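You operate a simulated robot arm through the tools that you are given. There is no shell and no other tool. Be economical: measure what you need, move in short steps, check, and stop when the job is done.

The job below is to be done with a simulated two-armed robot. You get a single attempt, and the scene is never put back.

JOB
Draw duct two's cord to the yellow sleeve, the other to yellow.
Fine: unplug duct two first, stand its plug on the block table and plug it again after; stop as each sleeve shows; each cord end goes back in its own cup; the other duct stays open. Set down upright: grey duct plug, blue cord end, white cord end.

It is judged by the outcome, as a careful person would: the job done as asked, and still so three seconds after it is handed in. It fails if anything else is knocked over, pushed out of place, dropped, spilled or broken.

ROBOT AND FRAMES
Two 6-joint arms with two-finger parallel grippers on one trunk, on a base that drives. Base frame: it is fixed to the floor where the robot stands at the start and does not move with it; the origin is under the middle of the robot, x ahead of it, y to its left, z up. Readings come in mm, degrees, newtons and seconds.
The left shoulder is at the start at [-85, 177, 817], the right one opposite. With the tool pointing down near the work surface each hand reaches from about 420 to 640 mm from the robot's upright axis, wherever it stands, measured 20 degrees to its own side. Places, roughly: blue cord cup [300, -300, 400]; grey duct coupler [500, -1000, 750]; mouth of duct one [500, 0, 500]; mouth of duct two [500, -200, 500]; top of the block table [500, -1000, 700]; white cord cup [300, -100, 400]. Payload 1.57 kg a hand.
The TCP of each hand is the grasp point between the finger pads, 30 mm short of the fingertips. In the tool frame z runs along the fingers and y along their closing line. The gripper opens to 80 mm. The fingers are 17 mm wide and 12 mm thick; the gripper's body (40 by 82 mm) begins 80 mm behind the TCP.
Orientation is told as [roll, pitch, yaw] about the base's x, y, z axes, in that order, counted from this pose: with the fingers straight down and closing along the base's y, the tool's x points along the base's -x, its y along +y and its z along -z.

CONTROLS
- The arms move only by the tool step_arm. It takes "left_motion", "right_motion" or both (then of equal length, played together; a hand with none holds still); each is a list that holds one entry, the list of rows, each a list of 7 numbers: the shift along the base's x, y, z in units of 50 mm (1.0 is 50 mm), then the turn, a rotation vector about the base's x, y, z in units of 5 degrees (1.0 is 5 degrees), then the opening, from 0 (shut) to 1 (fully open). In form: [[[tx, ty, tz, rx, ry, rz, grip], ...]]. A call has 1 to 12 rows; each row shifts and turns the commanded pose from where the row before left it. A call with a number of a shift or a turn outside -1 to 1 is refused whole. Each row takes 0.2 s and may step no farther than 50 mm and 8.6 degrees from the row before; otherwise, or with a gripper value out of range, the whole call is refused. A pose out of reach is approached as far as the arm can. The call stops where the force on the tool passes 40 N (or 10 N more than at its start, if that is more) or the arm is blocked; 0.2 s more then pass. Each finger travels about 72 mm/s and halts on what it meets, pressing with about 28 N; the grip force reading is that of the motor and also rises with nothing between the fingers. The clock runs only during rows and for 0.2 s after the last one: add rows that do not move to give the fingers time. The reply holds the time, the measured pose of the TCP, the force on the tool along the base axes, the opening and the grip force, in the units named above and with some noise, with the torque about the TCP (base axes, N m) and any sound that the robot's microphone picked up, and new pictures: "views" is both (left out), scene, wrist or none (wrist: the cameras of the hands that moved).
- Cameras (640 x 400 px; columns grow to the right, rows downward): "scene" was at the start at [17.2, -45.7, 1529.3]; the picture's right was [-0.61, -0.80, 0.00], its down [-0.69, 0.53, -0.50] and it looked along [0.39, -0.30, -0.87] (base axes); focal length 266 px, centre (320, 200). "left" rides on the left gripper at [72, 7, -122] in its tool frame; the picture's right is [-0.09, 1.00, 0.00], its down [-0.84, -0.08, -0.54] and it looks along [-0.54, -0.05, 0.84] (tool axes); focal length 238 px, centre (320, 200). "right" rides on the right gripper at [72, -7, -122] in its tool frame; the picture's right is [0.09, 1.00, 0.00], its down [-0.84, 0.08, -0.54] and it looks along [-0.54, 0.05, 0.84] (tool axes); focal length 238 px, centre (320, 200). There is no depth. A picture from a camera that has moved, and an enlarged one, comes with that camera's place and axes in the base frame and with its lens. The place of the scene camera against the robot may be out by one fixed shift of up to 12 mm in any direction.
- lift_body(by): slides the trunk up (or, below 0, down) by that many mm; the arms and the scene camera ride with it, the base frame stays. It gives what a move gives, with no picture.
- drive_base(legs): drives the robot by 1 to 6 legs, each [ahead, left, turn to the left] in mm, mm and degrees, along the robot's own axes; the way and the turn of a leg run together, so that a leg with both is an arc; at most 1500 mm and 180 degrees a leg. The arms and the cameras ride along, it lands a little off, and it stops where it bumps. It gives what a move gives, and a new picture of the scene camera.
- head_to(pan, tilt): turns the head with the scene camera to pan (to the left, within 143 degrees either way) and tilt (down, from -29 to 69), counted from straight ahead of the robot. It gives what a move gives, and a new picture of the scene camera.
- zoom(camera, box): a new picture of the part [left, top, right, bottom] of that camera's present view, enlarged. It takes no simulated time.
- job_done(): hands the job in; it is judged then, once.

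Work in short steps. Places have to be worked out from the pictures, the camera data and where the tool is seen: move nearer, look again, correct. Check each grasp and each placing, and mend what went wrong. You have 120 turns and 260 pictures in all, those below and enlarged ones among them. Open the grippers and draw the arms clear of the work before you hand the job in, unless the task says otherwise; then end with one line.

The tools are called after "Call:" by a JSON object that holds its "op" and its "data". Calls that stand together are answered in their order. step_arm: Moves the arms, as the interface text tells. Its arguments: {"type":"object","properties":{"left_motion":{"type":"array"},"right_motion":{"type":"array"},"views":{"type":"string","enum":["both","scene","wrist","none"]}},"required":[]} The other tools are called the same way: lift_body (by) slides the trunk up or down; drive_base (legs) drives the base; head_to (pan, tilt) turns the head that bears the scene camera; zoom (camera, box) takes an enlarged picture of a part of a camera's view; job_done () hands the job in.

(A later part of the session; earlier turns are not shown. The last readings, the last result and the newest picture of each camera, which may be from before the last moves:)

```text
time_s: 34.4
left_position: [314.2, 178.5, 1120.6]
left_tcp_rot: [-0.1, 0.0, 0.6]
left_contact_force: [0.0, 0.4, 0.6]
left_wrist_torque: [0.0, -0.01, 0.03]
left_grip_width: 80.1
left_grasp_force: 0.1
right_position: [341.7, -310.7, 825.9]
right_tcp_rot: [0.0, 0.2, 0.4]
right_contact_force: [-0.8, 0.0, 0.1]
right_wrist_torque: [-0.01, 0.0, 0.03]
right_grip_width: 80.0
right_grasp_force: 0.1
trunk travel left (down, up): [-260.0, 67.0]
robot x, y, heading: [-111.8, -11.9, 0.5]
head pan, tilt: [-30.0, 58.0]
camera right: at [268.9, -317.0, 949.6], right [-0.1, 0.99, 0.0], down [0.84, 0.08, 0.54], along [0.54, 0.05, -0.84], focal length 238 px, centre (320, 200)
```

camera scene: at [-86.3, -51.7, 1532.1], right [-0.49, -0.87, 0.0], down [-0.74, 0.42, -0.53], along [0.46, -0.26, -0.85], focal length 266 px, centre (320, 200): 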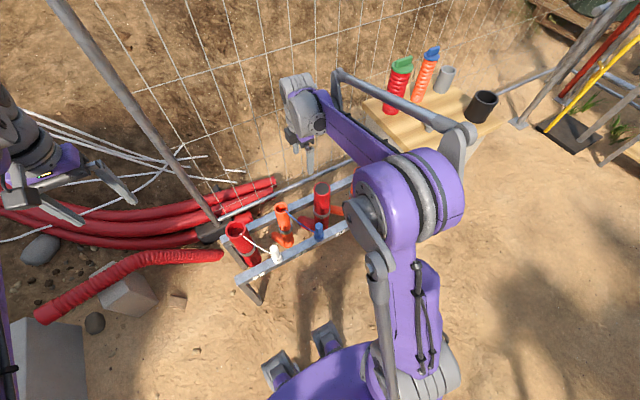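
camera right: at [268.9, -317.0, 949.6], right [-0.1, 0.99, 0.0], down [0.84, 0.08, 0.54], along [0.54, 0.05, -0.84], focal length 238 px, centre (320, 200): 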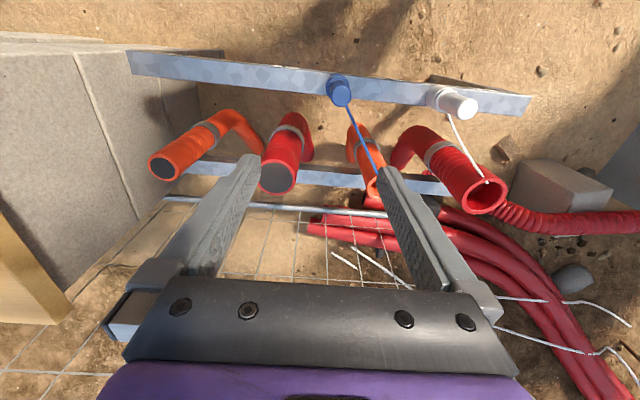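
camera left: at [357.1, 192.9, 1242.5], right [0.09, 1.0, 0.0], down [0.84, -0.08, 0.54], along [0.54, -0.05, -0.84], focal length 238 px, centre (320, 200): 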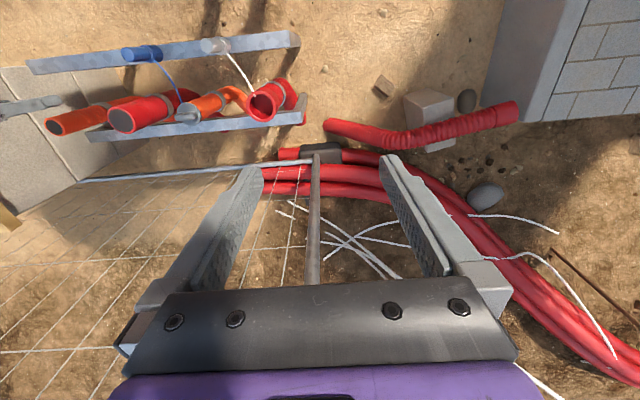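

The blue end's top triangulates to (330, -279, 557) again, so I'll descend over it to z≈640.

Call:
{"op": "step_arm", "data": {"right_motion": [[[-0.06, 0.16, -0.9, 0, 0, 0, 1], [-0.06, 0.16, -0.9, 0, 0, 0, 1], [-0.06, 0.16, -0.9, 0, 0, 0, 1], [-0.05, 0.16, -0.9, 0, 0, 0, 1], [0, 0, 0, 0, 0, 0, 1]]], "views": "wrist"}}

Call:
{"op": "zoom", "data": {"camera": "right", "box": [220, 60, 440, 240]}}

```text
time_s: 35.6
left_position: [314.1, 177.9, 1121.5]
left_tcp_rot: [0.0, 0.0, 0.6]
left_contact_force: [-0.1, 0.4, -0.4]
left_wrist_torque: [0.03, 0.0, 0.01]
left_grip_width: 80.3
left_grasp_force: 0.0
right_position: [330.0, -279.2, 646.7]
right_tcp_rot: [-0.1, 0.0, 0.4]
right_contact_force: [-0.4, 0.4, 0.5]
right_wrist_torque: [0.0, -0.04, -0.01]
right_grip_width: 80.2
right_grasp_force: 0.0
trunk travel left (down, up): [-260.0, 67.0]
robot x, y, heading: [-112.4, -11.1, 0.6]
head pan, tilt: [-30.0, 58.0]
camera right: at [257.0, -284.5, 769.7], right [-0.1, 0.99, 0.0], down [0.84, 0.09, 0.54], along [0.54, 0.05, -0.84], focal length 238 px, centre (320, 200)
```

right: 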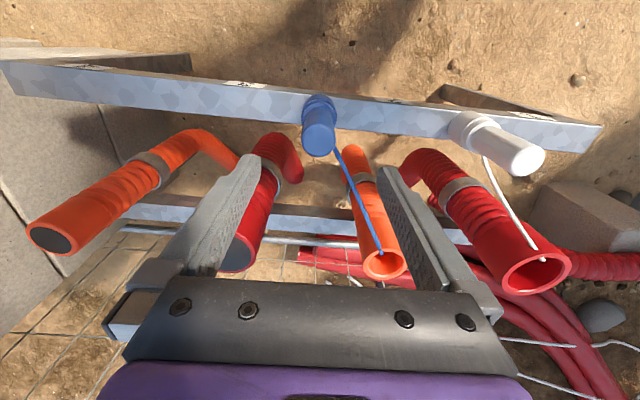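

```text
2.22 times, centred on (330, 150) of right
camera zoom: at [257.0, -284.5, 769.7], right [-0.1, 0.99, 0.0], down [0.84, 0.09, 0.54], along [0.54, 0.05, -0.84], focal length 530 px, centre (298, 311)
```

zoom: 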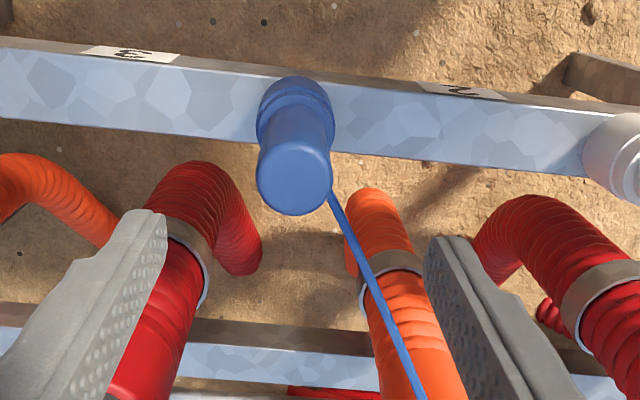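

The blue end's top is at (328.5, -280, 566) with a diameter of about 30 mm. I'll go down to z≈545 and close on it.

Call:
{"op": "step_arm", "data": {"right_motion": [[[-0.02, -0.01, -0.7, 0, 0, 0, 0.9], [-0.02, 0, -0.7, 0, 0, 0, 0.8], [0, 0, -0.6, 0, 0, 0, 0.7], [0, 0, 0, 0, 0, 0, 0.7]]], "views": "wrist"}}

Call:
{"op": "zoom", "data": {"camera": "right", "box": [220, 60, 440, 240]}}

```text
time_s: 36.6
left_position: [314.3, 179.2, 1120.8]
left_tcp_rot: [0.0, 0.2, 0.6]
left_contact_force: [-0.1, 0.4, 0.3]
left_wrist_torque: [-0.03, -0.03, 0.02]
left_grip_width: 80.0
left_grasp_force: 0.1
right_position: [325.9, -278.2, 546.6]
right_tcp_rot: [0.0, 0.0, 0.5]
right_contact_force: [-0.7, -0.5, -0.2]
right_wrist_torque: [0.01, -0.01, 0.0]
right_grip_width: 55.9
right_grasp_force: 0.2
trunk travel left (down, up): [-260.0, 67.0]
robot x, y, heading: [-110.1, -10.0, 0.6]
head pan, tilt: [-30.0, 58.0]
camera right: at [254.4, -286.3, 670.6], right [-0.1, 0.99, 0.0], down [0.84, 0.09, 0.54], along [0.54, 0.05, -0.84], focal length 238 px, centre (320, 200)
```

right: 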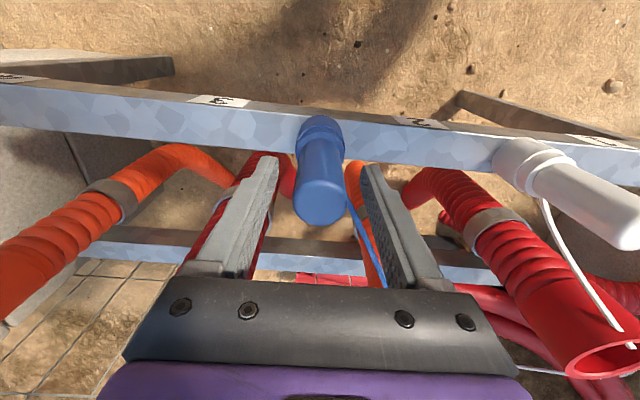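

```text
2.22 times, centred on (330, 150) of right
camera zoom: at [254.4, -286.3, 670.6], right [-0.1, 0.99, 0.0], down [0.84, 0.09, 0.54], along [0.54, 0.05, -0.84], focal length 530 px, centre (298, 311)
```

zoom: 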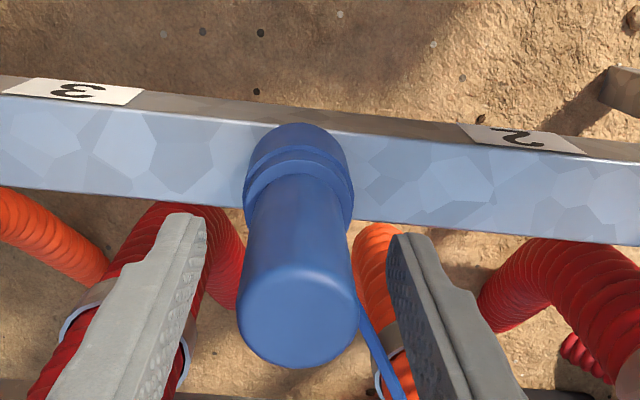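

The handle is centred between the fingers, so I close.

Call:
{"op": "step_arm", "data": {"right_motion": [[[0.04, -0.02, 0, 0, 0, 0, 0.4], [0, 0, 0, 0, 0, 0, 0.2], [0, 0, 0, 0, 0, 0, 0], [0, 0, 0, 0, 0, 0, 0]]], "views": "none"}}

Call:
{"op": "zoom", "data": {"camera": "right", "box": [220, 60, 440, 240]}}

```text
time_s: 37.6
left_position: [314.8, 178.2, 1120.6]
left_tcp_rot: [0.0, 0.0, 0.6]
left_contact_force: [0.3, -0.5, -0.6]
left_wrist_torque: [0.04, -0.01, 0.0]
left_grip_width: 80.0
left_grasp_force: 0.0
right_position: [328.8, -280.7, 546.6]
right_tcp_rot: [-0.1, 0.1, 0.6]
right_contact_force: [-0.3, 0.4, 0.4]
right_wrist_torque: [0.03, 0.02, 0.01]
right_grip_width: 30.9
right_grasp_force: 28.3
trunk travel left (down, up): [-260.0, 67.0]
robot x, y, heading: [-109.6, -16.1, 0.7]
head pan, tilt: [-30.0, 58.0]
```

```text
2.22 times, centred on (330, 150) of right
camera zoom: at [256.7, -287.4, 670.6], right [-0.1, 0.99, 0.0], down [0.84, 0.09, 0.54], along [0.54, 0.05, -0.84], focal length 530 px, centre (298, 311)
```

zoom: 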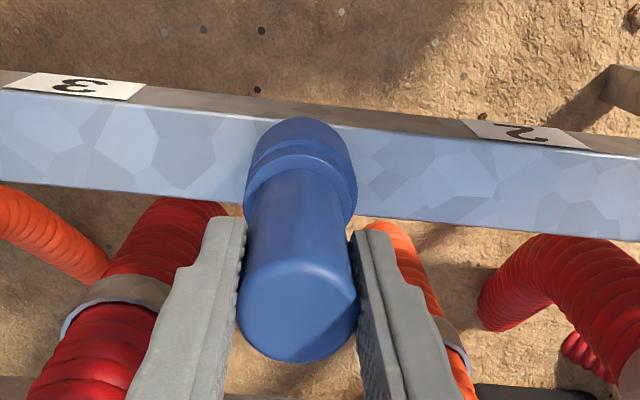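

The blue end is held at 31 mm, with seated TCP (329, -281, 547). I lift it out and bring the left camera closer to watch the mouth.

Call:
{"op": "step_arm", "data": {"right_motion": [[[0, 0, 0.3, 0, 0, 0, 0], [0, 0, 0.4, 0, 0, 0, 0], [0, 0, 0.6, 0, 0, 0, 0], [0, 0, 0.6, 0, 0, 0, 0], [0, 0, 0, 0, 0, 0, 0]]], "left_motion": [[[0.3, -0.4, -0.6, 0, 0, 0, 1], [0.3, -0.4, -0.6, 0, 0, 0, 1], [0.2, -0.4, -0.6, 0, 0, 0, 1], [0.1, -0.4, -0.6, 0, 0, 0, 1], [0.1, -0.4, -0.6, 0, 0, 0, 1]]], "views": "both"}}

```text
time_s: 38.8
left_position: [366.2, 76.9, 969.6]
left_tcp_rot: [0.0, 0.0, 0.6]
left_contact_force: [0.0, -0.1, -0.5]
left_wrist_torque: [0.0, 0.02, -0.01]
left_grip_width: 80.0
left_grasp_force: 0.1
right_position: [330.5, -281.3, 643.1]
right_tcp_rot: [0.0, 0.0, 0.5]
right_contact_force: [0.1, -1.0, -1.0]
right_wrist_torque: [-0.06, 0.03, -0.01]
right_grip_width: 30.7
right_grasp_force: 28.0
trunk travel left (down, up): [-260.0, 67.0]
robot x, y, heading: [-111.6, -13.9, 0.5]
head pan, tilt: [-30.0, 58.0]
camera scene: at [-86.4, -52.2, 1532.0], right [-0.49, -0.87, 0.0], down [-0.74, 0.42, -0.53], along [0.46, -0.26, -0.85], focal length 266 px, centre (320, 200)
camera right: at [258.8, -287.5, 765.9], right [-0.1, 0.99, 0.0], down [0.84, 0.09, 0.54], along [0.54, 0.05, -0.84], focal length 238 px, centre (320, 200)
camera left: at [294.9, 82.7, 1091.6], right [0.08, 1.0, 0.0], down [0.84, -0.07, 0.54], along [0.54, -0.04, -0.84], focal length 238 px, centre (320, 200)
```

scene: 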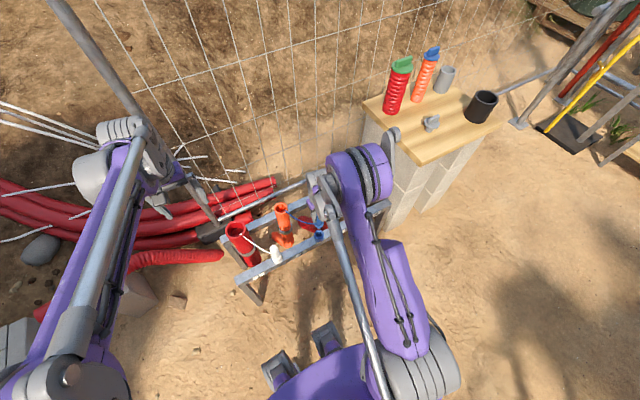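
right: 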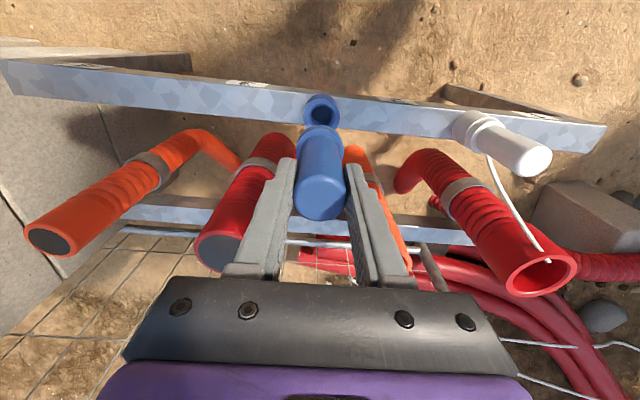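
left: 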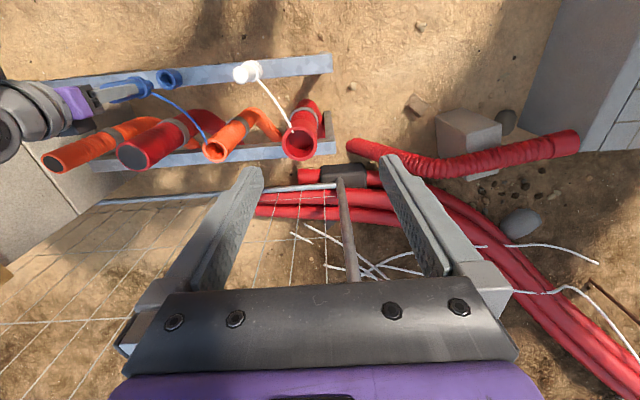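

The handle is out and the cup remains on the rail. I start drawing the cord up and away in small steps, checking the mouth.

Call:
{"op": "step_arm", "data": {"right_motion": [[[-0.2, -0.4, 0.7, 0, 0, 0, 0], [-0.2, -0.4, 0.7, 0, 0, 0, 0], [0, 0, 0, 0, 0, 0, 0]]], "views": "none"}}

Call:
{"op": "zoom", "data": {"camera": "left", "box": [80, 40, 340, 200]}}

```text
time_s: 39.6
left_position: [365.4, 77.3, 970.7]
left_tcp_rot: [0.0, -0.1, 0.6]
left_contact_force: [0.3, -0.7, 0.9]
left_wrist_torque: [0.0, 0.0, 0.02]
left_grip_width: 79.7
left_grasp_force: 0.1
right_position: [311.5, -320.1, 712.7]
right_tcp_rot: [-0.1, 0.2, 0.6]
right_contact_force: [4.1, 3.8, -2.4]
right_wrist_torque: [0.16, -0.18, 0.02]
right_grip_width: 31.0
right_grasp_force: 27.8
trunk travel left (down, up): [-260.0, 67.0]
robot x, y, heading: [-114.2, -11.6, 0.6]
head pan, tilt: [-30.0, 58.0]
```

```text
2.46 times, centred on (210, 120) of left
camera zoom: at [295.0, 83.5, 1091.8], right [0.08, 1.0, 0.0], down [0.84, -0.07, 0.54], along [0.54, -0.04, -0.84], focal length 587 px, centre (591, 397)
```

zoom: 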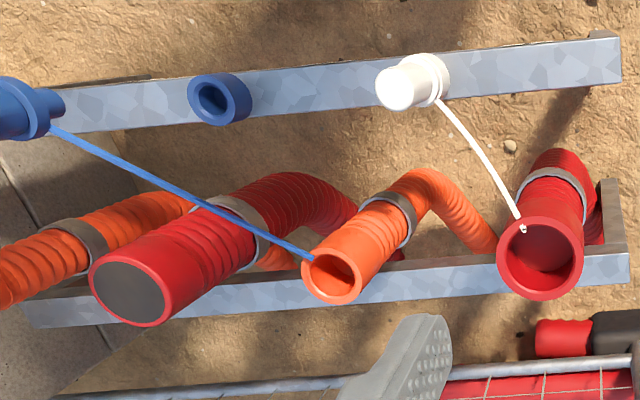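

The cord is taut at about 6 N, with no sleeve yet. I continue drawing.

Call:
{"op": "step_arm", "data": {"right_motion": [[[-0.3, -0.4, 0.5, 0, 0, 0, 0], [-0.3, -0.4, 0.5, 0, 0, 0, 0], [0, 0, 0, 0, 0, 0, 0]]], "views": "none"}}

Call:
{"op": "zoom", "data": {"camera": "left", "box": [80, 40, 340, 200]}}

```text
time_s: 40.4
left_position: [365.6, 77.5, 970.5]
left_tcp_rot: [0.0, 0.0, 0.7]
left_contact_force: [0.0, -0.5, -0.1]
left_wrist_torque: [0.0, -0.01, 0.01]
left_grip_width: 80.2
left_grasp_force: 0.0
right_position: [279.7, -359.7, 763.8]
right_tcp_rot: [-0.1, 0.2, 0.6]
right_contact_force: [4.1, 2.9, -2.6]
right_wrist_torque: [0.11, -0.16, 0.01]
right_grip_width: 31.1
right_grasp_force: 27.6
trunk travel left (down, up): [-260.0, 67.0]
robot x, y, heading: [-110.9, -10.4, 0.8]
head pan, tilt: [-30.0, 58.0]
```

```text
2.46 times, centred on (210, 120) of left
camera zoom: at [295.0, 83.4, 1091.9], right [0.08, 1.0, 0.0], down [0.84, -0.07, 0.54], along [0.54, -0.04, -0.84], focal length 587 px, centre (591, 397)
```

zoom: 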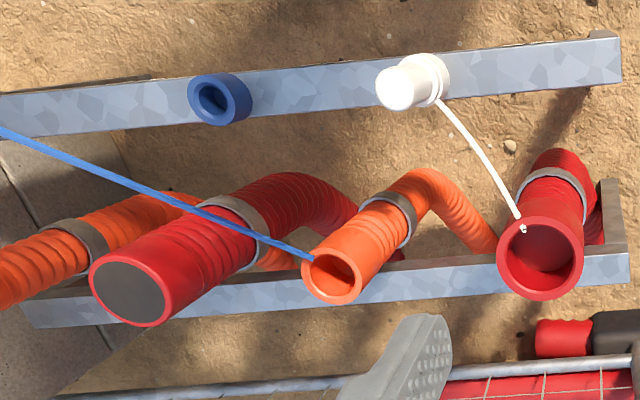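

Still plain blue, so I continue pulling.

Call:
{"op": "step_arm", "data": {"right_motion": [[[-0.25, -0.4, 0.6, 0, 0, 0, 0], [-0.25, -0.4, 0.6, 0, 0, 0, 0], [0, 0, 0, 0, 0, 0, 0]]], "views": "none"}}

Call:
{"op": "zoom", "data": {"camera": "left", "box": [80, 40, 340, 200]}}

```text
time_s: 41.2
left_position: [366.1, 76.8, 969.6]
left_tcp_rot: [0.1, 0.0, 0.7]
left_contact_force: [0.9, 0.0, -0.2]
left_wrist_torque: [-0.01, 0.01, 0.0]
left_grip_width: 80.1
left_grasp_force: 0.0
right_position: [257.0, -398.4, 823.9]
right_tcp_rot: [-0.1, 0.1, 0.6]
right_contact_force: [4.3, 3.6, -4.1]
right_wrist_torque: [0.17, -0.12, -0.02]
right_grip_width: 30.8
right_grasp_force: 28.3
trunk travel left (down, up): [-260.0, 67.0]
robot x, y, heading: [-110.7, -10.9, 0.6]
head pan, tilt: [-30.0, 58.0]
```

```text
2.46 times, centred on (210, 120) of left
camera zoom: at [295.0, 83.4, 1091.9], right [0.08, 1.0, 0.0], down [0.84, -0.07, 0.54], along [0.54, -0.04, -0.84], focal length 587 px, centre (591, 397)
```

zoom: 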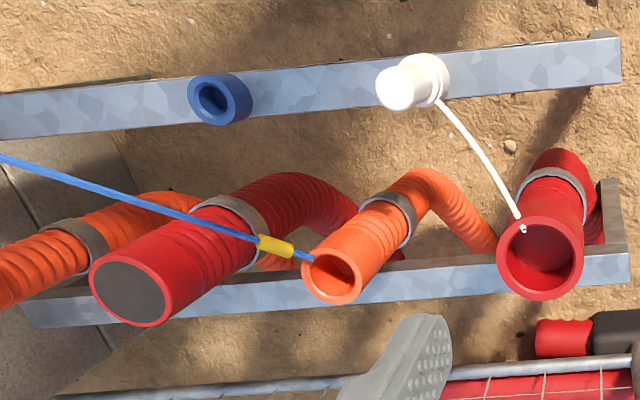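

The yellow sleeve is fully out just past duct two's mouth, so I stop drawing. I return the blue end to above its cup along the same line.

Call:
{"op": "step_arm", "data": {"right_motion": [[[0.29, 0.47, -0.65, 0, 0, 0, 0], [0.29, 0.47, -0.65, 0, 0, 0, 0], [0.29, 0.47, -0.65, 0, 0, 0, 0], [0.29, 0.47, -0.65, 0, 0, 0, 0], [0.28, 0.46, -0.65, 0, 0, 0, 0], [0, 0, 0, 0, 0, 0, 0]]], "views": "wrist"}}

Call:
{"op": "zoom", "data": {"camera": "left", "box": [80, 40, 340, 200]}}

Call:
{"op": "zoom", "data": {"camera": "right", "box": [220, 60, 440, 240]}}

```text
time_s: 42.6
left_position: [365.4, 76.3, 971.0]
left_tcp_rot: [0.0, 0.0, 0.5]
left_contact_force: [-0.5, -0.7, -0.5]
left_wrist_torque: [-0.01, 0.01, 0.01]
left_grip_width: 80.1
left_grasp_force: 0.0
right_position: [325.8, -284.0, 658.5]
right_tcp_rot: [0.0, 0.1, 0.5]
right_contact_force: [-1.3, -0.2, -0.4]
right_wrist_torque: [0.04, -0.02, -0.01]
right_grip_width: 30.4
right_grasp_force: 28.2
trunk travel left (down, up): [-260.0, 67.0]
robot x, y, heading: [-112.7, -16.5, 0.6]
head pan, tilt: [-30.0, 58.0]
camera right: at [254.4, -290.6, 782.0], right [-0.1, 0.99, 0.0], down [0.84, 0.09, 0.54], along [0.54, 0.05, -0.84], focal length 238 px, centre (320, 200)
```

right: 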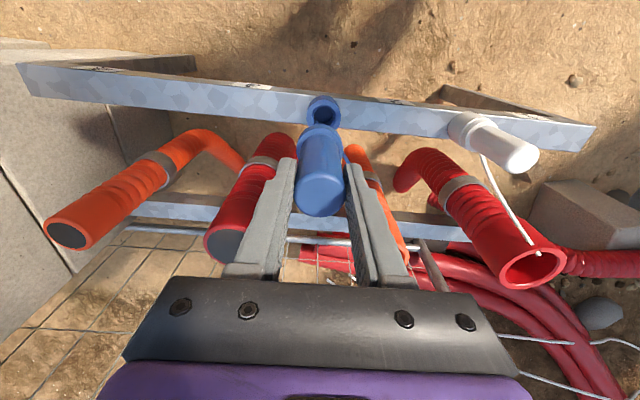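

```text
2.46 times, centred on (210, 120) of left
camera zoom: at [293.9, 83.1, 1092.3], right [0.08, 1.0, 0.0], down [0.84, -0.07, 0.54], along [0.54, -0.04, -0.84], focal length 587 px, centre (591, 397)
```

zoom: 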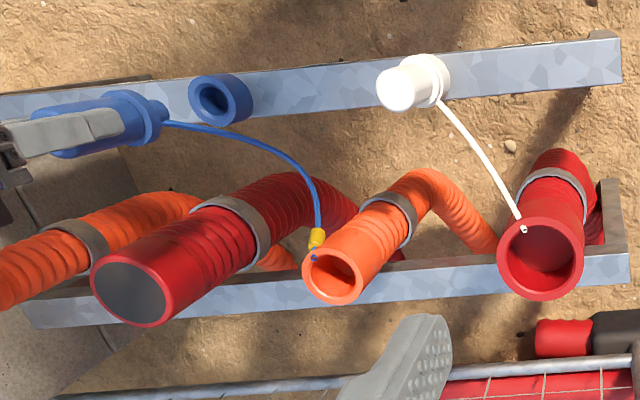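

```text
2.22 times, centred on (330, 150) of right
camera zoom: at [254.4, -290.6, 782.0], right [-0.1, 0.99, 0.0], down [0.84, 0.09, 0.54], along [0.54, 0.05, -0.84], focal length 530 px, centre (298, 311)
```

zoom: 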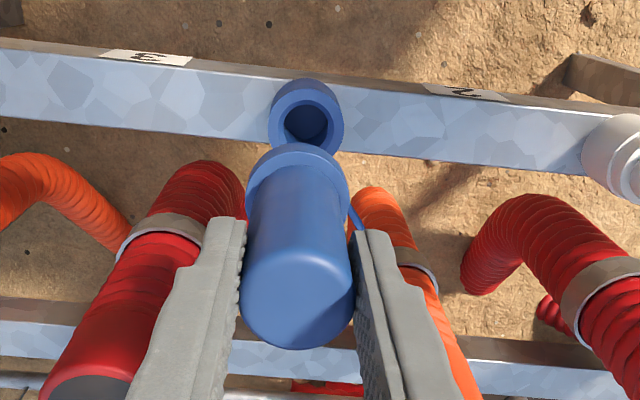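

The sleeve stays just outside the mouth. I align over the cup at (329, -281) and lower.

Call:
{"op": "step_arm", "data": {"right_motion": [[[0.05, 0.05, -0.6, 0, 0, 0, 0], [0, 0, -0.6, 0, 0, 0, 0], [0, 0, -0.3, 0, 0, 0, 0], [0, 0, 0, 0, 0, 0, 0]]], "views": "none"}}

Call:
{"op": "zoom", "data": {"camera": "right", "box": [220, 60, 440, 240]}}

Call:
{"op": "zoom", "data": {"camera": "left", "box": [80, 40, 240, 140]}}

```text
time_s: 43.6
left_position: [365.6, 78.0, 969.8]
left_tcp_rot: [0.0, 0.0, 0.6]
left_contact_force: [0.4, 0.5, 0.0]
left_wrist_torque: [0.01, -0.01, 0.02]
left_grip_width: 79.9
left_grasp_force: 0.0
right_position: [328.0, -281.6, 583.8]
right_tcp_rot: [-0.1, 0.1, 0.5]
right_contact_force: [-0.1, -0.5, -0.5]
right_wrist_torque: [-0.01, 0.01, 0.0]
right_grip_width: 30.2
right_grasp_force: 28.3
trunk travel left (down, up): [-260.0, 67.0]
robot x, y, heading: [-116.6, -14.3, 0.6]
head pan, tilt: [-30.0, 58.0]
```

```text
2.22 times, centred on (330, 150) of right
camera zoom: at [256.1, -286.8, 705.9], right [-0.1, 0.99, 0.0], down [0.84, 0.09, 0.54], along [0.54, 0.05, -0.84], focal length 530 px, centre (298, 311)
```

zoom: 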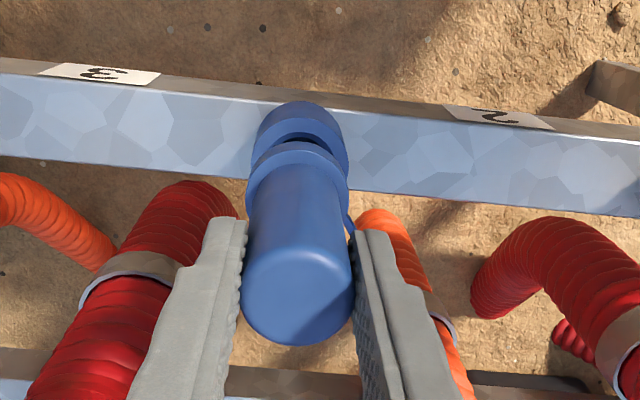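

```text
4.00 times, centred on (160, 90) of left
camera zoom: at [294.2, 83.2, 1092.2], right [0.08, 1.0, 0.0], down [0.84, -0.07, 0.54], along [0.54, -0.04, -0.84], focal length 953 px, centre (960, 640)
```

zoom: 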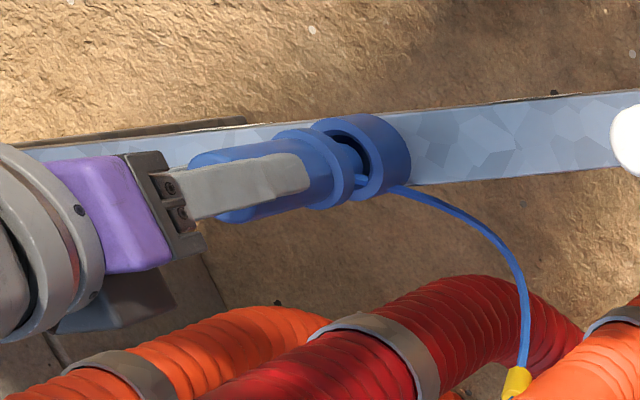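

The spigot is entering the cup, so I lower gently to the seated height.

Call:
{"op": "step_arm", "data": {"right_motion": [[[0, 0, -0.2, 0, 0, 0, 0], [0, 0, -0.2, 0, 0, 0, 0], [0, 0, -0.15, 0, 0, 0, 0], [0, 0, -0.1, 0, 0, 0, 0], [0, 0, -0.06, 0, 0, 0, 0], [0, 0, 0, 0, 0, 0, 0]]], "views": "none"}}

Call:
{"op": "zoom", "data": {"camera": "right", "box": [220, 60, 440, 240]}}

Call:
{"op": "zoom", "data": {"camera": "left", "box": [80, 40, 240, 140]}}

```text
time_s: 44.6
left_position: [363.3, 78.3, 972.3]
left_tcp_rot: [0.1, -0.1, 0.6]
left_contact_force: [-0.7, -0.1, 0.7]
left_wrist_torque: [0.0, 0.02, 0.0]
left_grip_width: 79.9
left_grasp_force: 0.0
right_position: [328.7, -279.9, 555.5]
right_tcp_rot: [-0.1, -0.1, 0.4]
right_contact_force: [-0.5, 1.4, 35.0]
right_wrist_torque: [0.59, 0.04, 0.02]
right_grip_width: 29.9
right_grasp_force: 28.2
trunk travel left (down, up): [-260.0, 67.0]
robot x, y, heading: [-111.5, -11.7, 0.7]
head pan, tilt: [-30.0, 58.0]
stopped in row 5 (right hand): the force on the tool passed its limit at 51 N (the readings are from after the stop); the commanded pose is now the measured one
```

```text
2.22 times, centred on (330, 150) of right
camera zoom: at [256.4, -287.0, 678.4], right [-0.1, 0.99, 0.0], down [0.84, 0.09, 0.54], along [0.54, 0.05, -0.84], focal length 530 px, centre (298, 311)
```

zoom: 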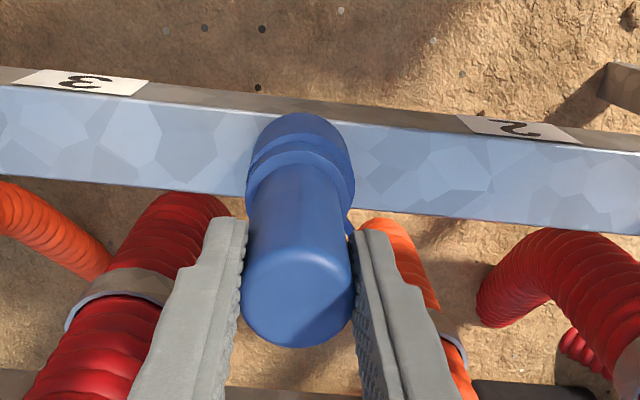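

```text
4.00 times, centred on (160, 90) of left
camera zoom: at [293.0, 84.2, 1093.0], right [0.08, 1.0, 0.0], down [0.84, -0.07, 0.54], along [0.54, -0.04, -0.84], focal length 953 px, centre (960, 640)
```

zoom: 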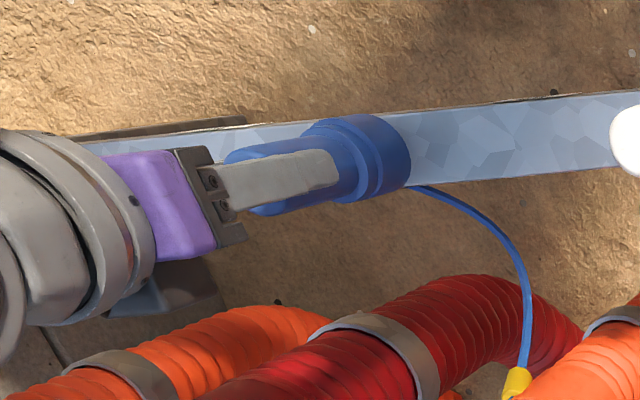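

The flange is flush with the cup, and the end slid about 9 mm in the grip, so it's seated. I release and rise.

Call:
{"op": "step_arm", "data": {"right_motion": [[[0, 0, 0.03, 0, 0, 0, 0.45], [0, 0, 0, 0, 0, 0, 0.65], [0, 0, 0, 0, 0, 0, 0.75], [0, 0, 0.4, 0, 0, 0, 0.8], [0, 0, 0.8, 0, 0, 0, 0.9], [0, 0, 0.9, 0, 0, 0, 1], [0, 0, 0.9, 0, 0, 0, 1]]], "views": "wrist"}}

Call:
{"op": "zoom", "data": {"camera": "left", "box": [80, 40, 340, 200]}}

Call:
{"op": "zoom", "data": {"camera": "right", "box": [220, 60, 440, 240]}}

```text
time_s: 46.2
left_position: [365.2, 77.7, 969.9]
left_tcp_rot: [0.1, 0.0, 0.6]
left_contact_force: [-0.1, 0.6, 0.7]
left_wrist_torque: [0.02, -0.02, 0.0]
left_grip_width: 80.0
left_grasp_force: 0.1
right_position: [327.8, -282.2, 705.8]
right_tcp_rot: [-0.1, 0.0, 0.5]
right_contact_force: [0.0, 0.0, 0.2]
right_wrist_torque: [-0.01, -0.02, 0.05]
right_grip_width: 80.0
right_grasp_force: 0.1
trunk travel left (down, up): [-260.0, 67.0]
robot x, y, heading: [-111.7, -11.0, 0.2]
head pan, tilt: [-30.0, 58.0]
camera right: at [256.6, -288.3, 827.7], right [-0.1, 0.99, 0.0], down [0.84, 0.09, 0.54], along [0.54, 0.05, -0.84], focal length 238 px, centre (320, 200)
```

right: 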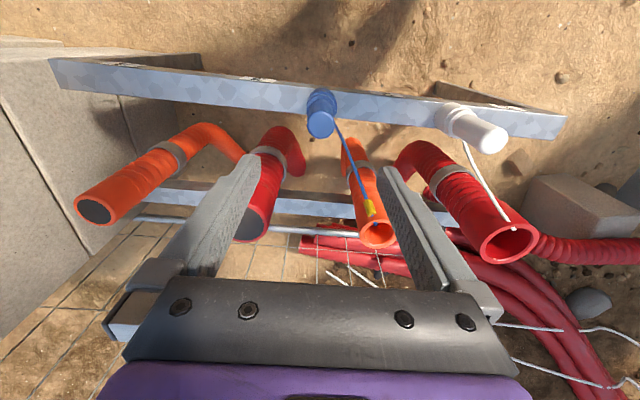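

```text
2.46 times, centred on (210, 120) of left
camera zoom: at [293.7, 83.5, 1092.3], right [0.08, 1.0, 0.0], down [0.84, -0.07, 0.54], along [0.54, -0.04, -0.84], focal length 587 px, centre (591, 397)
```

zoom: 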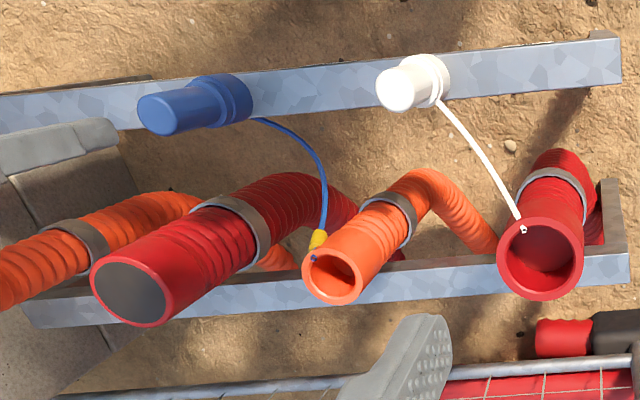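

```text
2.22 times, centred on (330, 150) of right
camera zoom: at [256.6, -288.3, 827.7], right [-0.1, 0.99, 0.0], down [0.84, 0.09, 0.54], along [0.54, 0.05, -0.84], focal length 530 px, centre (298, 311)
```

zoom: 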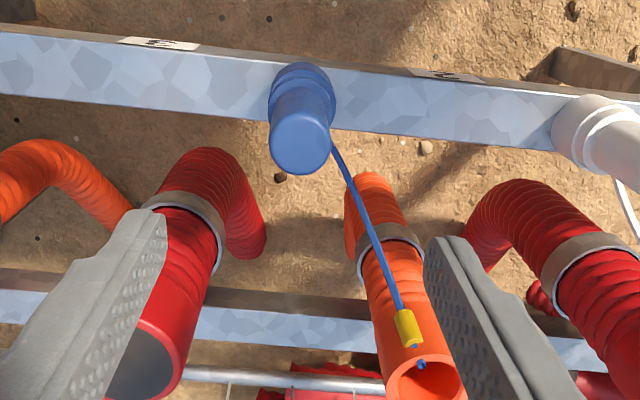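

The blue end is upright in its cup with the yellow sleeve showing. Next is the white end, estimated top at (328, -80, ~555). I shift the left hand aside and move the right hand over it.

Call:
{"op": "step_arm", "data": {"right_motion": [[[0, 0.8, 0, 0, 0, 0, 1], [0, 0.8, 0, 0, 0, 0, 1], [0, 0.8, 0, 0, 0, 0, 1], [0, 0.8, -0.3, 0, 0, 0, 1], [0, 0.84, -0.5, 0, 0, 0, 1], [0, 0, 0, 0, 0, 0, 1]]], "left_motion": [[[0, 0.6, 0.4, 0, 0, 0, 1], [0, 0.6, 0.4, 0, 0, 0, 1], [0, 0.3, 0.2, 0, 0, 0, 1], [0, 0, 0, 0, 0, 0, 1], [0, 0, 0, 0, 0, 0, 1], [0, 0, 0, 0, 0, 0, 1]]], "views": "wrist"}}

Call:
{"op": "zoom", "data": {"camera": "right", "box": [220, 60, 440, 240]}}

```text
time_s: 47.6
left_position: [365.7, 152.1, 1021.1]
left_tcp_rot: [0.1, 0.0, 0.7]
left_contact_force: [-0.2, 0.1, 0.0]
left_wrist_torque: [0.01, -0.02, 0.01]
left_grip_width: 80.2
left_grasp_force: 0.1
right_position: [330.1, -76.7, 664.8]
right_tcp_rot: [0.0, -0.1, 0.5]
right_contact_force: [-0.1, -0.8, -0.2]
right_wrist_torque: [0.02, 0.01, -0.01]
right_grip_width: 79.7
right_grasp_force: 0.1
trunk travel left (down, up): [-260.0, 67.0]
robot x, y, heading: [-111.8, -9.2, 0.4]
head pan, tilt: [-30.0, 58.0]
camera right: at [257.5, -82.9, 787.5], right [-0.1, 0.99, 0.0], down [0.84, 0.09, 0.54], along [0.54, 0.05, -0.84], focal length 238 px, centre (320, 200)
camera left: at [294.2, 158.2, 1142.8], right [0.08, 1.0, 0.0], down [0.84, -0.07, 0.54], along [0.54, -0.04, -0.84], focal length 238 px, centre (320, 200)
```

right: 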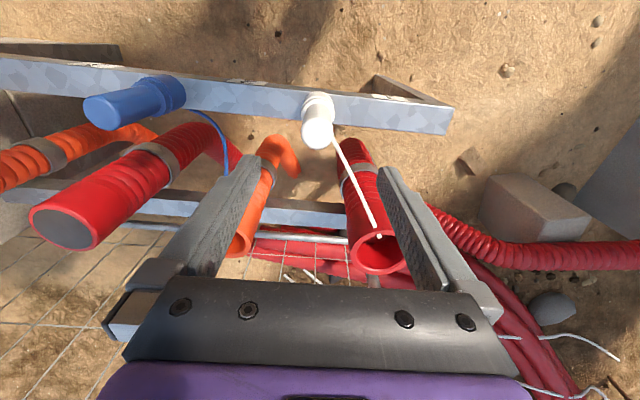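
left: 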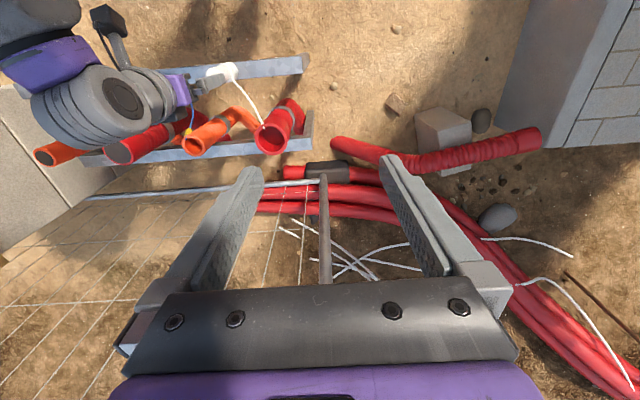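

```text
2.22 times, centred on (330, 150) of right
camera zoom: at [257.5, -82.9, 787.5], right [-0.1, 0.99, 0.0], down [0.84, 0.09, 0.54], along [0.54, 0.05, -0.84], focal length 530 px, centre (298, 311)
```

zoom: 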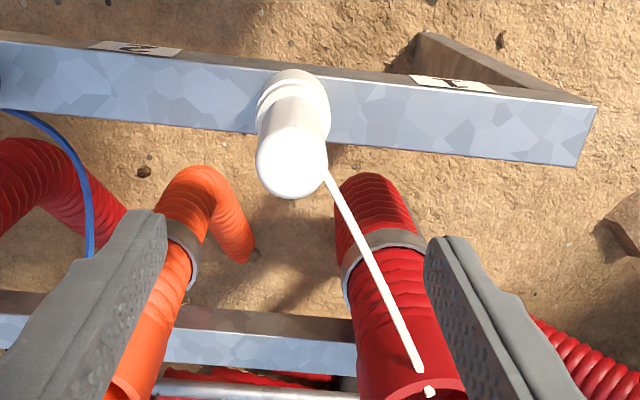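

White's top is at (328, -80). I'll lower to z≈543 and close.

Call:
{"op": "step_arm", "data": {"right_motion": [[[-0.03, -0.06, -0.8, 0, 0, 0, 0.85], [0, 0, -0.8, 0, 0, 0, 0.7], [0, 0, -0.8, 0, 0, 0, 0.65], [0, 0, 0, 0, 0, 0, 0.65]]], "views": "none"}}

Call:
{"op": "zoom", "data": {"camera": "right", "box": [220, 60, 440, 240]}}

```text
time_s: 48.6
left_position: [364.8, 153.3, 1021.2]
left_tcp_rot: [0.1, -0.1, 0.6]
left_contact_force: [-0.7, -0.8, -1.2]
left_wrist_torque: [0.02, 0.0, 0.03]
left_grip_width: 79.9
left_grasp_force: 0.1
right_position: [328.6, -79.4, 543.4]
right_tcp_rot: [-0.1, 0.0, 0.5]
right_contact_force: [-0.9, 0.0, -0.6]
right_wrist_torque: [0.05, -0.02, 0.0]
right_grip_width: 52.0
right_grasp_force: 0.2
trunk travel left (down, up): [-260.0, 67.0]
robot x, y, heading: [-111.4, -11.8, 0.7]
head pan, tilt: [-30.0, 58.0]
```

```text
2.22 times, centred on (330, 150) of right
camera zoom: at [256.4, -86.4, 666.1], right [-0.1, 0.99, 0.0], down [0.84, 0.09, 0.54], along [0.54, 0.05, -0.84], focal length 530 px, centre (298, 311)
```

zoom: 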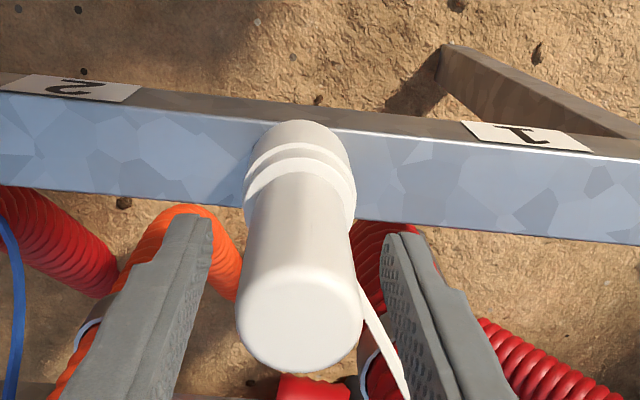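

The fingers straddle the handle with the cord clear, so I close.

Call:
{"op": "step_arm", "data": {"right_motion": [[[0, 0, 0, 0, 0, 0, 0.4], [0, 0, 0, 0, 0, 0, 0.2], [0, 0, 0, 0, 0, 0, 0], [0, 0, 0, 0, 0, 0, 0]]], "views": "none"}}

Call:
{"op": "zoom", "data": {"camera": "right", "box": [220, 60, 440, 240]}}

Call:
{"op": "step_arm", "data": {"right_motion": [[[0, 0, 0.3, 0, 0, 0, 0], [0, 0, 0.4, 0, 0, 0, 0], [0, 0, 0.6, 0, 0, 0, 0], [0, 0, 0.6, 0, 0, 0, 0], [0, 0, 0, 0, 0, 0, 0]]], "views": "none"}}

Call:
{"op": "zoom", "data": {"camera": "left", "box": [80, 40, 340, 200]}}

```text
time_s: 49.6
left_position: [365.9, 153.7, 1020.7]
left_tcp_rot: [-0.1, 0.0, 0.6]
left_contact_force: [-0.8, 0.5, 0.0]
left_wrist_torque: [0.02, -0.01, -0.02]
left_grip_width: 79.9
left_grasp_force: 0.0
right_position: [328.9, -79.8, 543.0]
right_tcp_rot: [-0.1, -0.1, 0.4]
right_contact_force: [0.4, 0.2, 0.4]
right_wrist_torque: [0.06, 0.0, -0.02]
right_grip_width: 31.0
right_grasp_force: 28.0
trunk travel left (down, up): [-260.0, 67.0]
robot x, y, heading: [-112.9, -10.1, 0.5]
head pan, tilt: [-30.0, 58.0]
```

```text
2.22 times, centred on (330, 150) of right
camera zoom: at [256.6, -86.3, 666.5], right [-0.1, 0.99, 0.0], down [0.84, 0.09, 0.54], along [0.54, 0.05, -0.84], focal length 530 px, centre (298, 311)
```

zoom: 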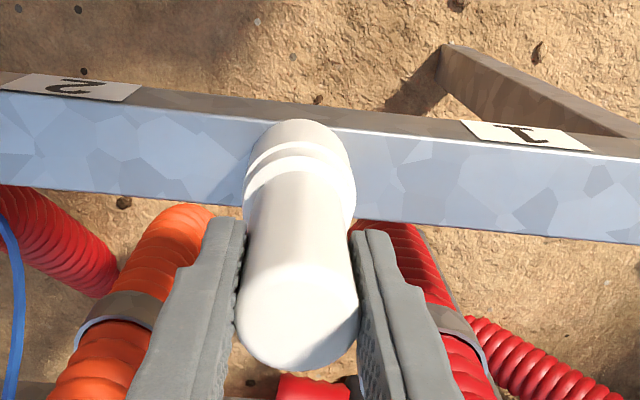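

```text
time_s: 50.8
left_position: [366.6, 153.3, 1020.5]
left_tcp_rot: [0.0, 0.0, 0.7]
left_contact_force: [-0.4, -0.2, -1.0]
left_wrist_torque: [0.0, -0.04, -0.03]
left_grip_width: 79.8
left_grasp_force: 0.0
right_position: [328.6, -80.3, 639.8]
right_tcp_rot: [-0.1, 0.1, 0.5]
right_contact_force: [0.1, 0.5, 0.4]
right_wrist_torque: [0.02, -0.02, 0.0]
right_grip_width: 30.8
right_grasp_force: 27.8
trunk travel left (down, up): [-260.0, 67.0]
robot x, y, heading: [-114.0, -9.9, 0.7]
head pan, tilt: [-30.0, 58.0]
```

```text
2.46 times, centred on (210, 120) of left
camera zoom: at [294.8, 158.7, 1142.5], right [0.08, 1.0, 0.0], down [0.84, -0.07, 0.54], along [0.54, -0.04, -0.84], focal length 587 px, centre (591, 397)
```

zoom: 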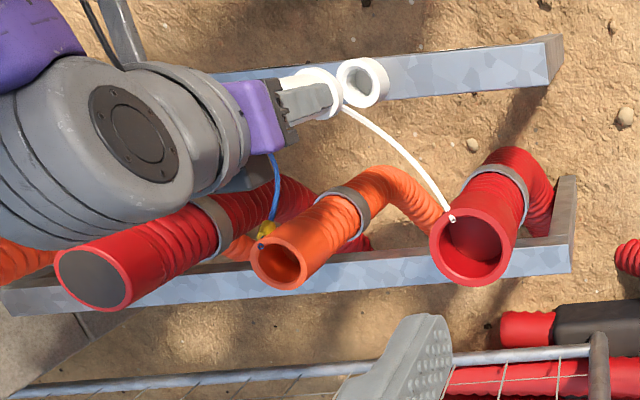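

The white end is out. I draw it up and to the right in small steps.

Call:
{"op": "step_arm", "data": {"right_motion": [[[-0.1, -0.5, 0.7, 0, 0, 0, 0], [-0.1, -0.5, 0.7, 0, 0, 0, 0], [0, 0, 0, 0, 0, 0, 0]]], "views": "none"}}

Call:
{"op": "zoom", "data": {"camera": "left", "box": [80, 40, 340, 200]}}

```text
time_s: 51.6
left_position: [367.6, 153.1, 1021.2]
left_tcp_rot: [-0.1, 0.0, 0.6]
left_contact_force: [0.5, -0.6, -0.2]
left_wrist_torque: [-0.02, 0.0, -0.01]
left_grip_width: 80.0
left_grasp_force: 0.1
right_position: [318.9, -131.9, 709.6]
right_tcp_rot: [-0.1, 0.0, 0.6]
right_contact_force: [3.7, 4.0, -3.1]
right_wrist_torque: [0.18, -0.17, 0.01]
right_grip_width: 30.9
right_grasp_force: 27.9
trunk travel left (down, up): [-260.0, 67.0]
robot x, y, heading: [-110.3, -8.6, 0.5]
head pan, tilt: [-30.0, 58.0]
```

```text
2.46 times, centred on (210, 120) of left
camera zoom: at [295.2, 159.3, 1142.3], right [0.08, 1.0, 0.0], down [0.84, -0.07, 0.54], along [0.54, -0.04, -0.84], focal length 587 px, centre (591, 397)
```

zoom: 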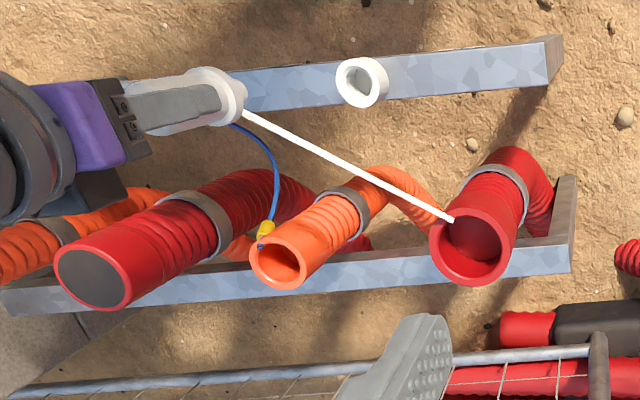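

It's taut with no sleeve yet, so I continue.

Call:
{"op": "step_arm", "data": {"right_motion": [[[-0.2, -0.5, 0.5, 0, 0, 0, 0], [-0.2, -0.5, 0.5, 0, 0, 0, 0], [0, 0, 0, 0, 0, 0, 0]]], "views": "none"}}

Call:
{"op": "zoom", "data": {"camera": "left", "box": [80, 40, 340, 200]}}

```text
time_s: 52.4
left_position: [365.9, 153.3, 1021.0]
left_tcp_rot: [0.0, 0.1, 0.6]
left_contact_force: [-0.2, 0.3, 0.0]
left_wrist_torque: [-0.02, -0.03, 0.01]
left_grip_width: 80.1
left_grasp_force: 0.1
right_position: [298.0, -183.1, 760.3]
right_tcp_rot: [0.0, 0.1, 0.5]
right_contact_force: [3.0, 3.9, -2.8]
right_wrist_torque: [0.17, -0.09, 0.0]
right_grip_width: 30.7
right_grasp_force: 27.8
trunk travel left (down, up): [-260.0, 67.0]
robot x, y, heading: [-112.6, -10.4, 0.7]
head pan, tilt: [-30.0, 58.0]
```

```text
2.46 times, centred on (210, 120) of left
camera zoom: at [295.3, 159.2, 1142.3], right [0.08, 1.0, 0.0], down [0.84, -0.07, 0.54], along [0.54, -0.04, -0.84], focal length 587 px, centre (591, 397)
```

zoom: 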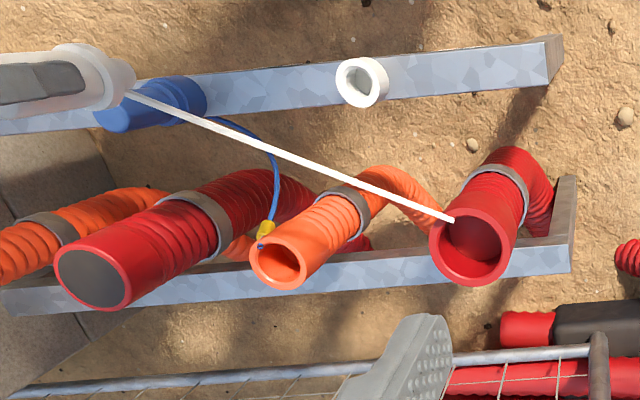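

No sleeve yet, so one more step of about 38 mm.

Call:
{"op": "step_arm", "data": {"right_motion": [[[-0.15, -0.45, 0.6, 0, 0, 0, 0], [0, 0, 0, 0, 0, 0, 0]]], "views": "none"}}

Call:
{"op": "zoom", "data": {"camera": "left", "box": [80, 40, 340, 200]}}

```text
time_s: 53.0
left_position: [367.2, 153.9, 1020.4]
left_tcp_rot: [0.0, 0.1, 0.6]
left_contact_force: [0.0, 0.8, 0.2]
left_wrist_torque: [-0.04, 0.0, 0.01]
left_grip_width: 80.3
left_grasp_force: 0.0
right_position: [291.0, -204.7, 789.1]
right_tcp_rot: [-0.2, 0.1, 0.6]
right_contact_force: [3.1, 4.7, -2.6]
right_wrist_torque: [0.18, -0.11, -0.01]
right_grip_width: 30.6
right_grasp_force: 28.5
trunk travel left (down, up): [-260.0, 67.0]
robot x, y, heading: [-109.4, -12.3, 0.9]
head pan, tilt: [-30.0, 58.0]
```

```text
2.46 times, centred on (210, 120) of left
camera zoom: at [295.5, 159.2, 1142.2], right [0.08, 1.0, 0.0], down [0.84, -0.07, 0.54], along [0.54, -0.04, -0.84], focal length 587 px, centre (591, 397)
```

zoom: 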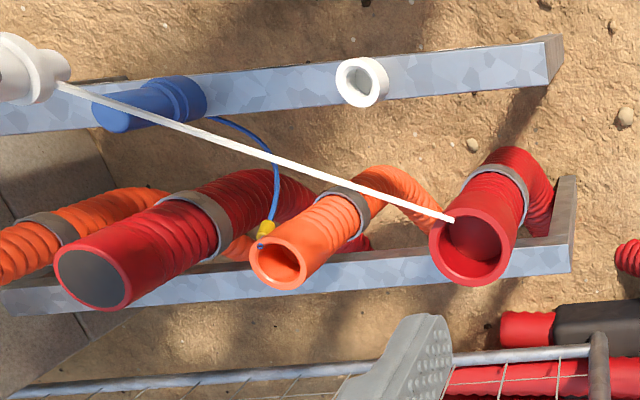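

Still plain white, so I continue.

Call:
{"op": "step_arm", "data": {"right_motion": [[[-0.15, -0.45, 0.6, 0, 0, 0, 0], [0, 0, 0, 0, 0, 0, 0]]], "views": "none"}}

Call:
{"op": "zoom", "data": {"camera": "left", "box": [80, 40, 340, 200]}}

```text
time_s: 53.6
left_position: [366.6, 153.9, 1020.4]
left_tcp_rot: [-0.1, 0.0, 0.5]
left_contact_force: [0.1, -0.2, 0.6]
left_wrist_torque: [0.02, 0.05, 0.0]
left_grip_width: 80.1
left_grasp_force: 0.0
right_position: [281.6, -226.8, 819.5]
right_tcp_rot: [-0.1, 0.0, 0.5]
right_contact_force: [1.6, 3.9, -3.4]
right_wrist_torque: [0.15, -0.08, 0.04]
right_grip_width: 30.7
right_grasp_force: 28.3
trunk travel left (down, up): [-260.0, 67.0]
robot x, y, heading: [-112.1, -11.6, 0.7]
head pan, tilt: [-30.0, 58.0]
```

```text
2.46 times, centred on (210, 120) of left
camera zoom: at [295.5, 159.2, 1142.2], right [0.08, 1.0, 0.0], down [0.84, -0.07, 0.54], along [0.54, -0.04, -0.84], focal length 587 px, centre (591, 397)
```

zoom: 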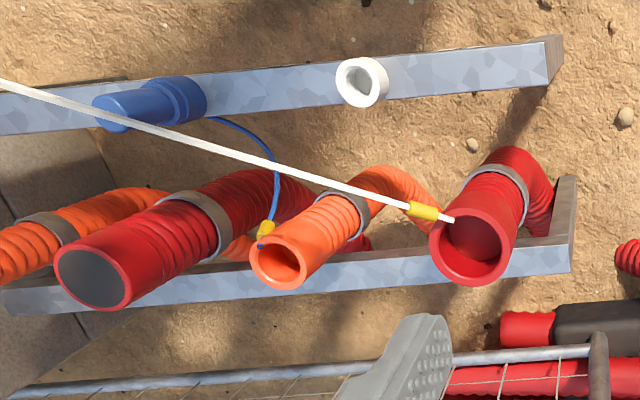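

The white cord's yellow sleeve is just out of duct one, so I stop. I return the white end to above its cup by the same path.

Call:
{"op": "step_arm", "data": {"right_motion": [[[0.19, 0.59, -0.66, 0, 0, 0, 0], [0.19, 0.59, -0.66, 0, 0, 0, 0], [0.19, 0.59, -0.66, 0, 0, 0, 0], [0.19, 0.59, -0.66, 0, 0, 0, 0], [0.19, 0.58, -0.66, 0, 0, 0, 0], [0, 0, 0, 0, 0, 0, 0]]], "views": "none"}}

Call:
{"op": "zoom", "data": {"camera": "left", "box": [80, 40, 340, 200]}}

Call:
{"op": "zoom", "data": {"camera": "right", "box": [220, 60, 440, 240]}}

```text
time_s: 55.0
left_position: [365.3, 152.1, 1020.8]
left_tcp_rot: [0.0, -0.1, 0.6]
left_contact_force: [0.1, 0.6, -0.5]
left_wrist_torque: [0.0, 0.05, -0.02]
left_grip_width: 79.7
left_grasp_force: 0.1
right_position: [331.2, -80.4, 656.7]
right_tcp_rot: [-0.1, 0.0, 0.4]
right_contact_force: [0.6, 0.1, -0.2]
right_wrist_torque: [0.0, -0.02, -0.01]
right_grip_width: 30.4
right_grasp_force: 28.4
trunk travel left (down, up): [-260.0, 67.0]
robot x, y, heading: [-113.4, -12.9, 0.6]
head pan, tilt: [-30.0, 58.0]
```

```text
2.46 times, centred on (210, 120) of left
camera zoom: at [294.2, 158.3, 1142.8], right [0.08, 1.0, 0.0], down [0.84, -0.07, 0.54], along [0.54, -0.04, -0.84], focal length 587 px, centre (591, 397)
```

zoom: 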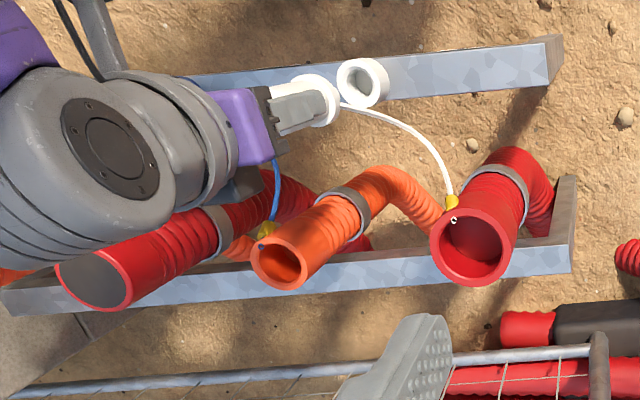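

```text
2.22 times, centred on (330, 150) of right
camera zoom: at [258.5, -87.8, 779.5], right [-0.1, 0.99, 0.0], down [0.84, 0.09, 0.54], along [0.54, 0.05, -0.84], focal length 530 px, centre (298, 311)
```

zoom: 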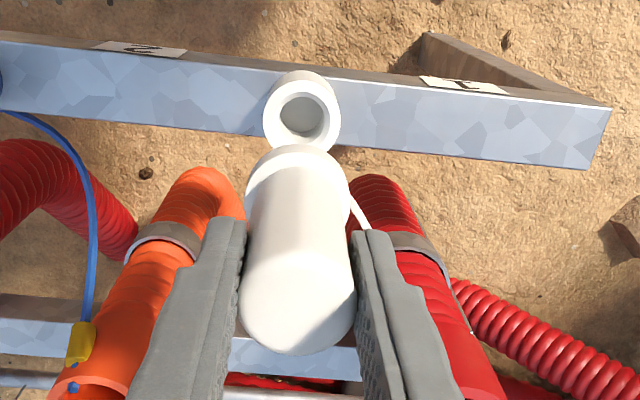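

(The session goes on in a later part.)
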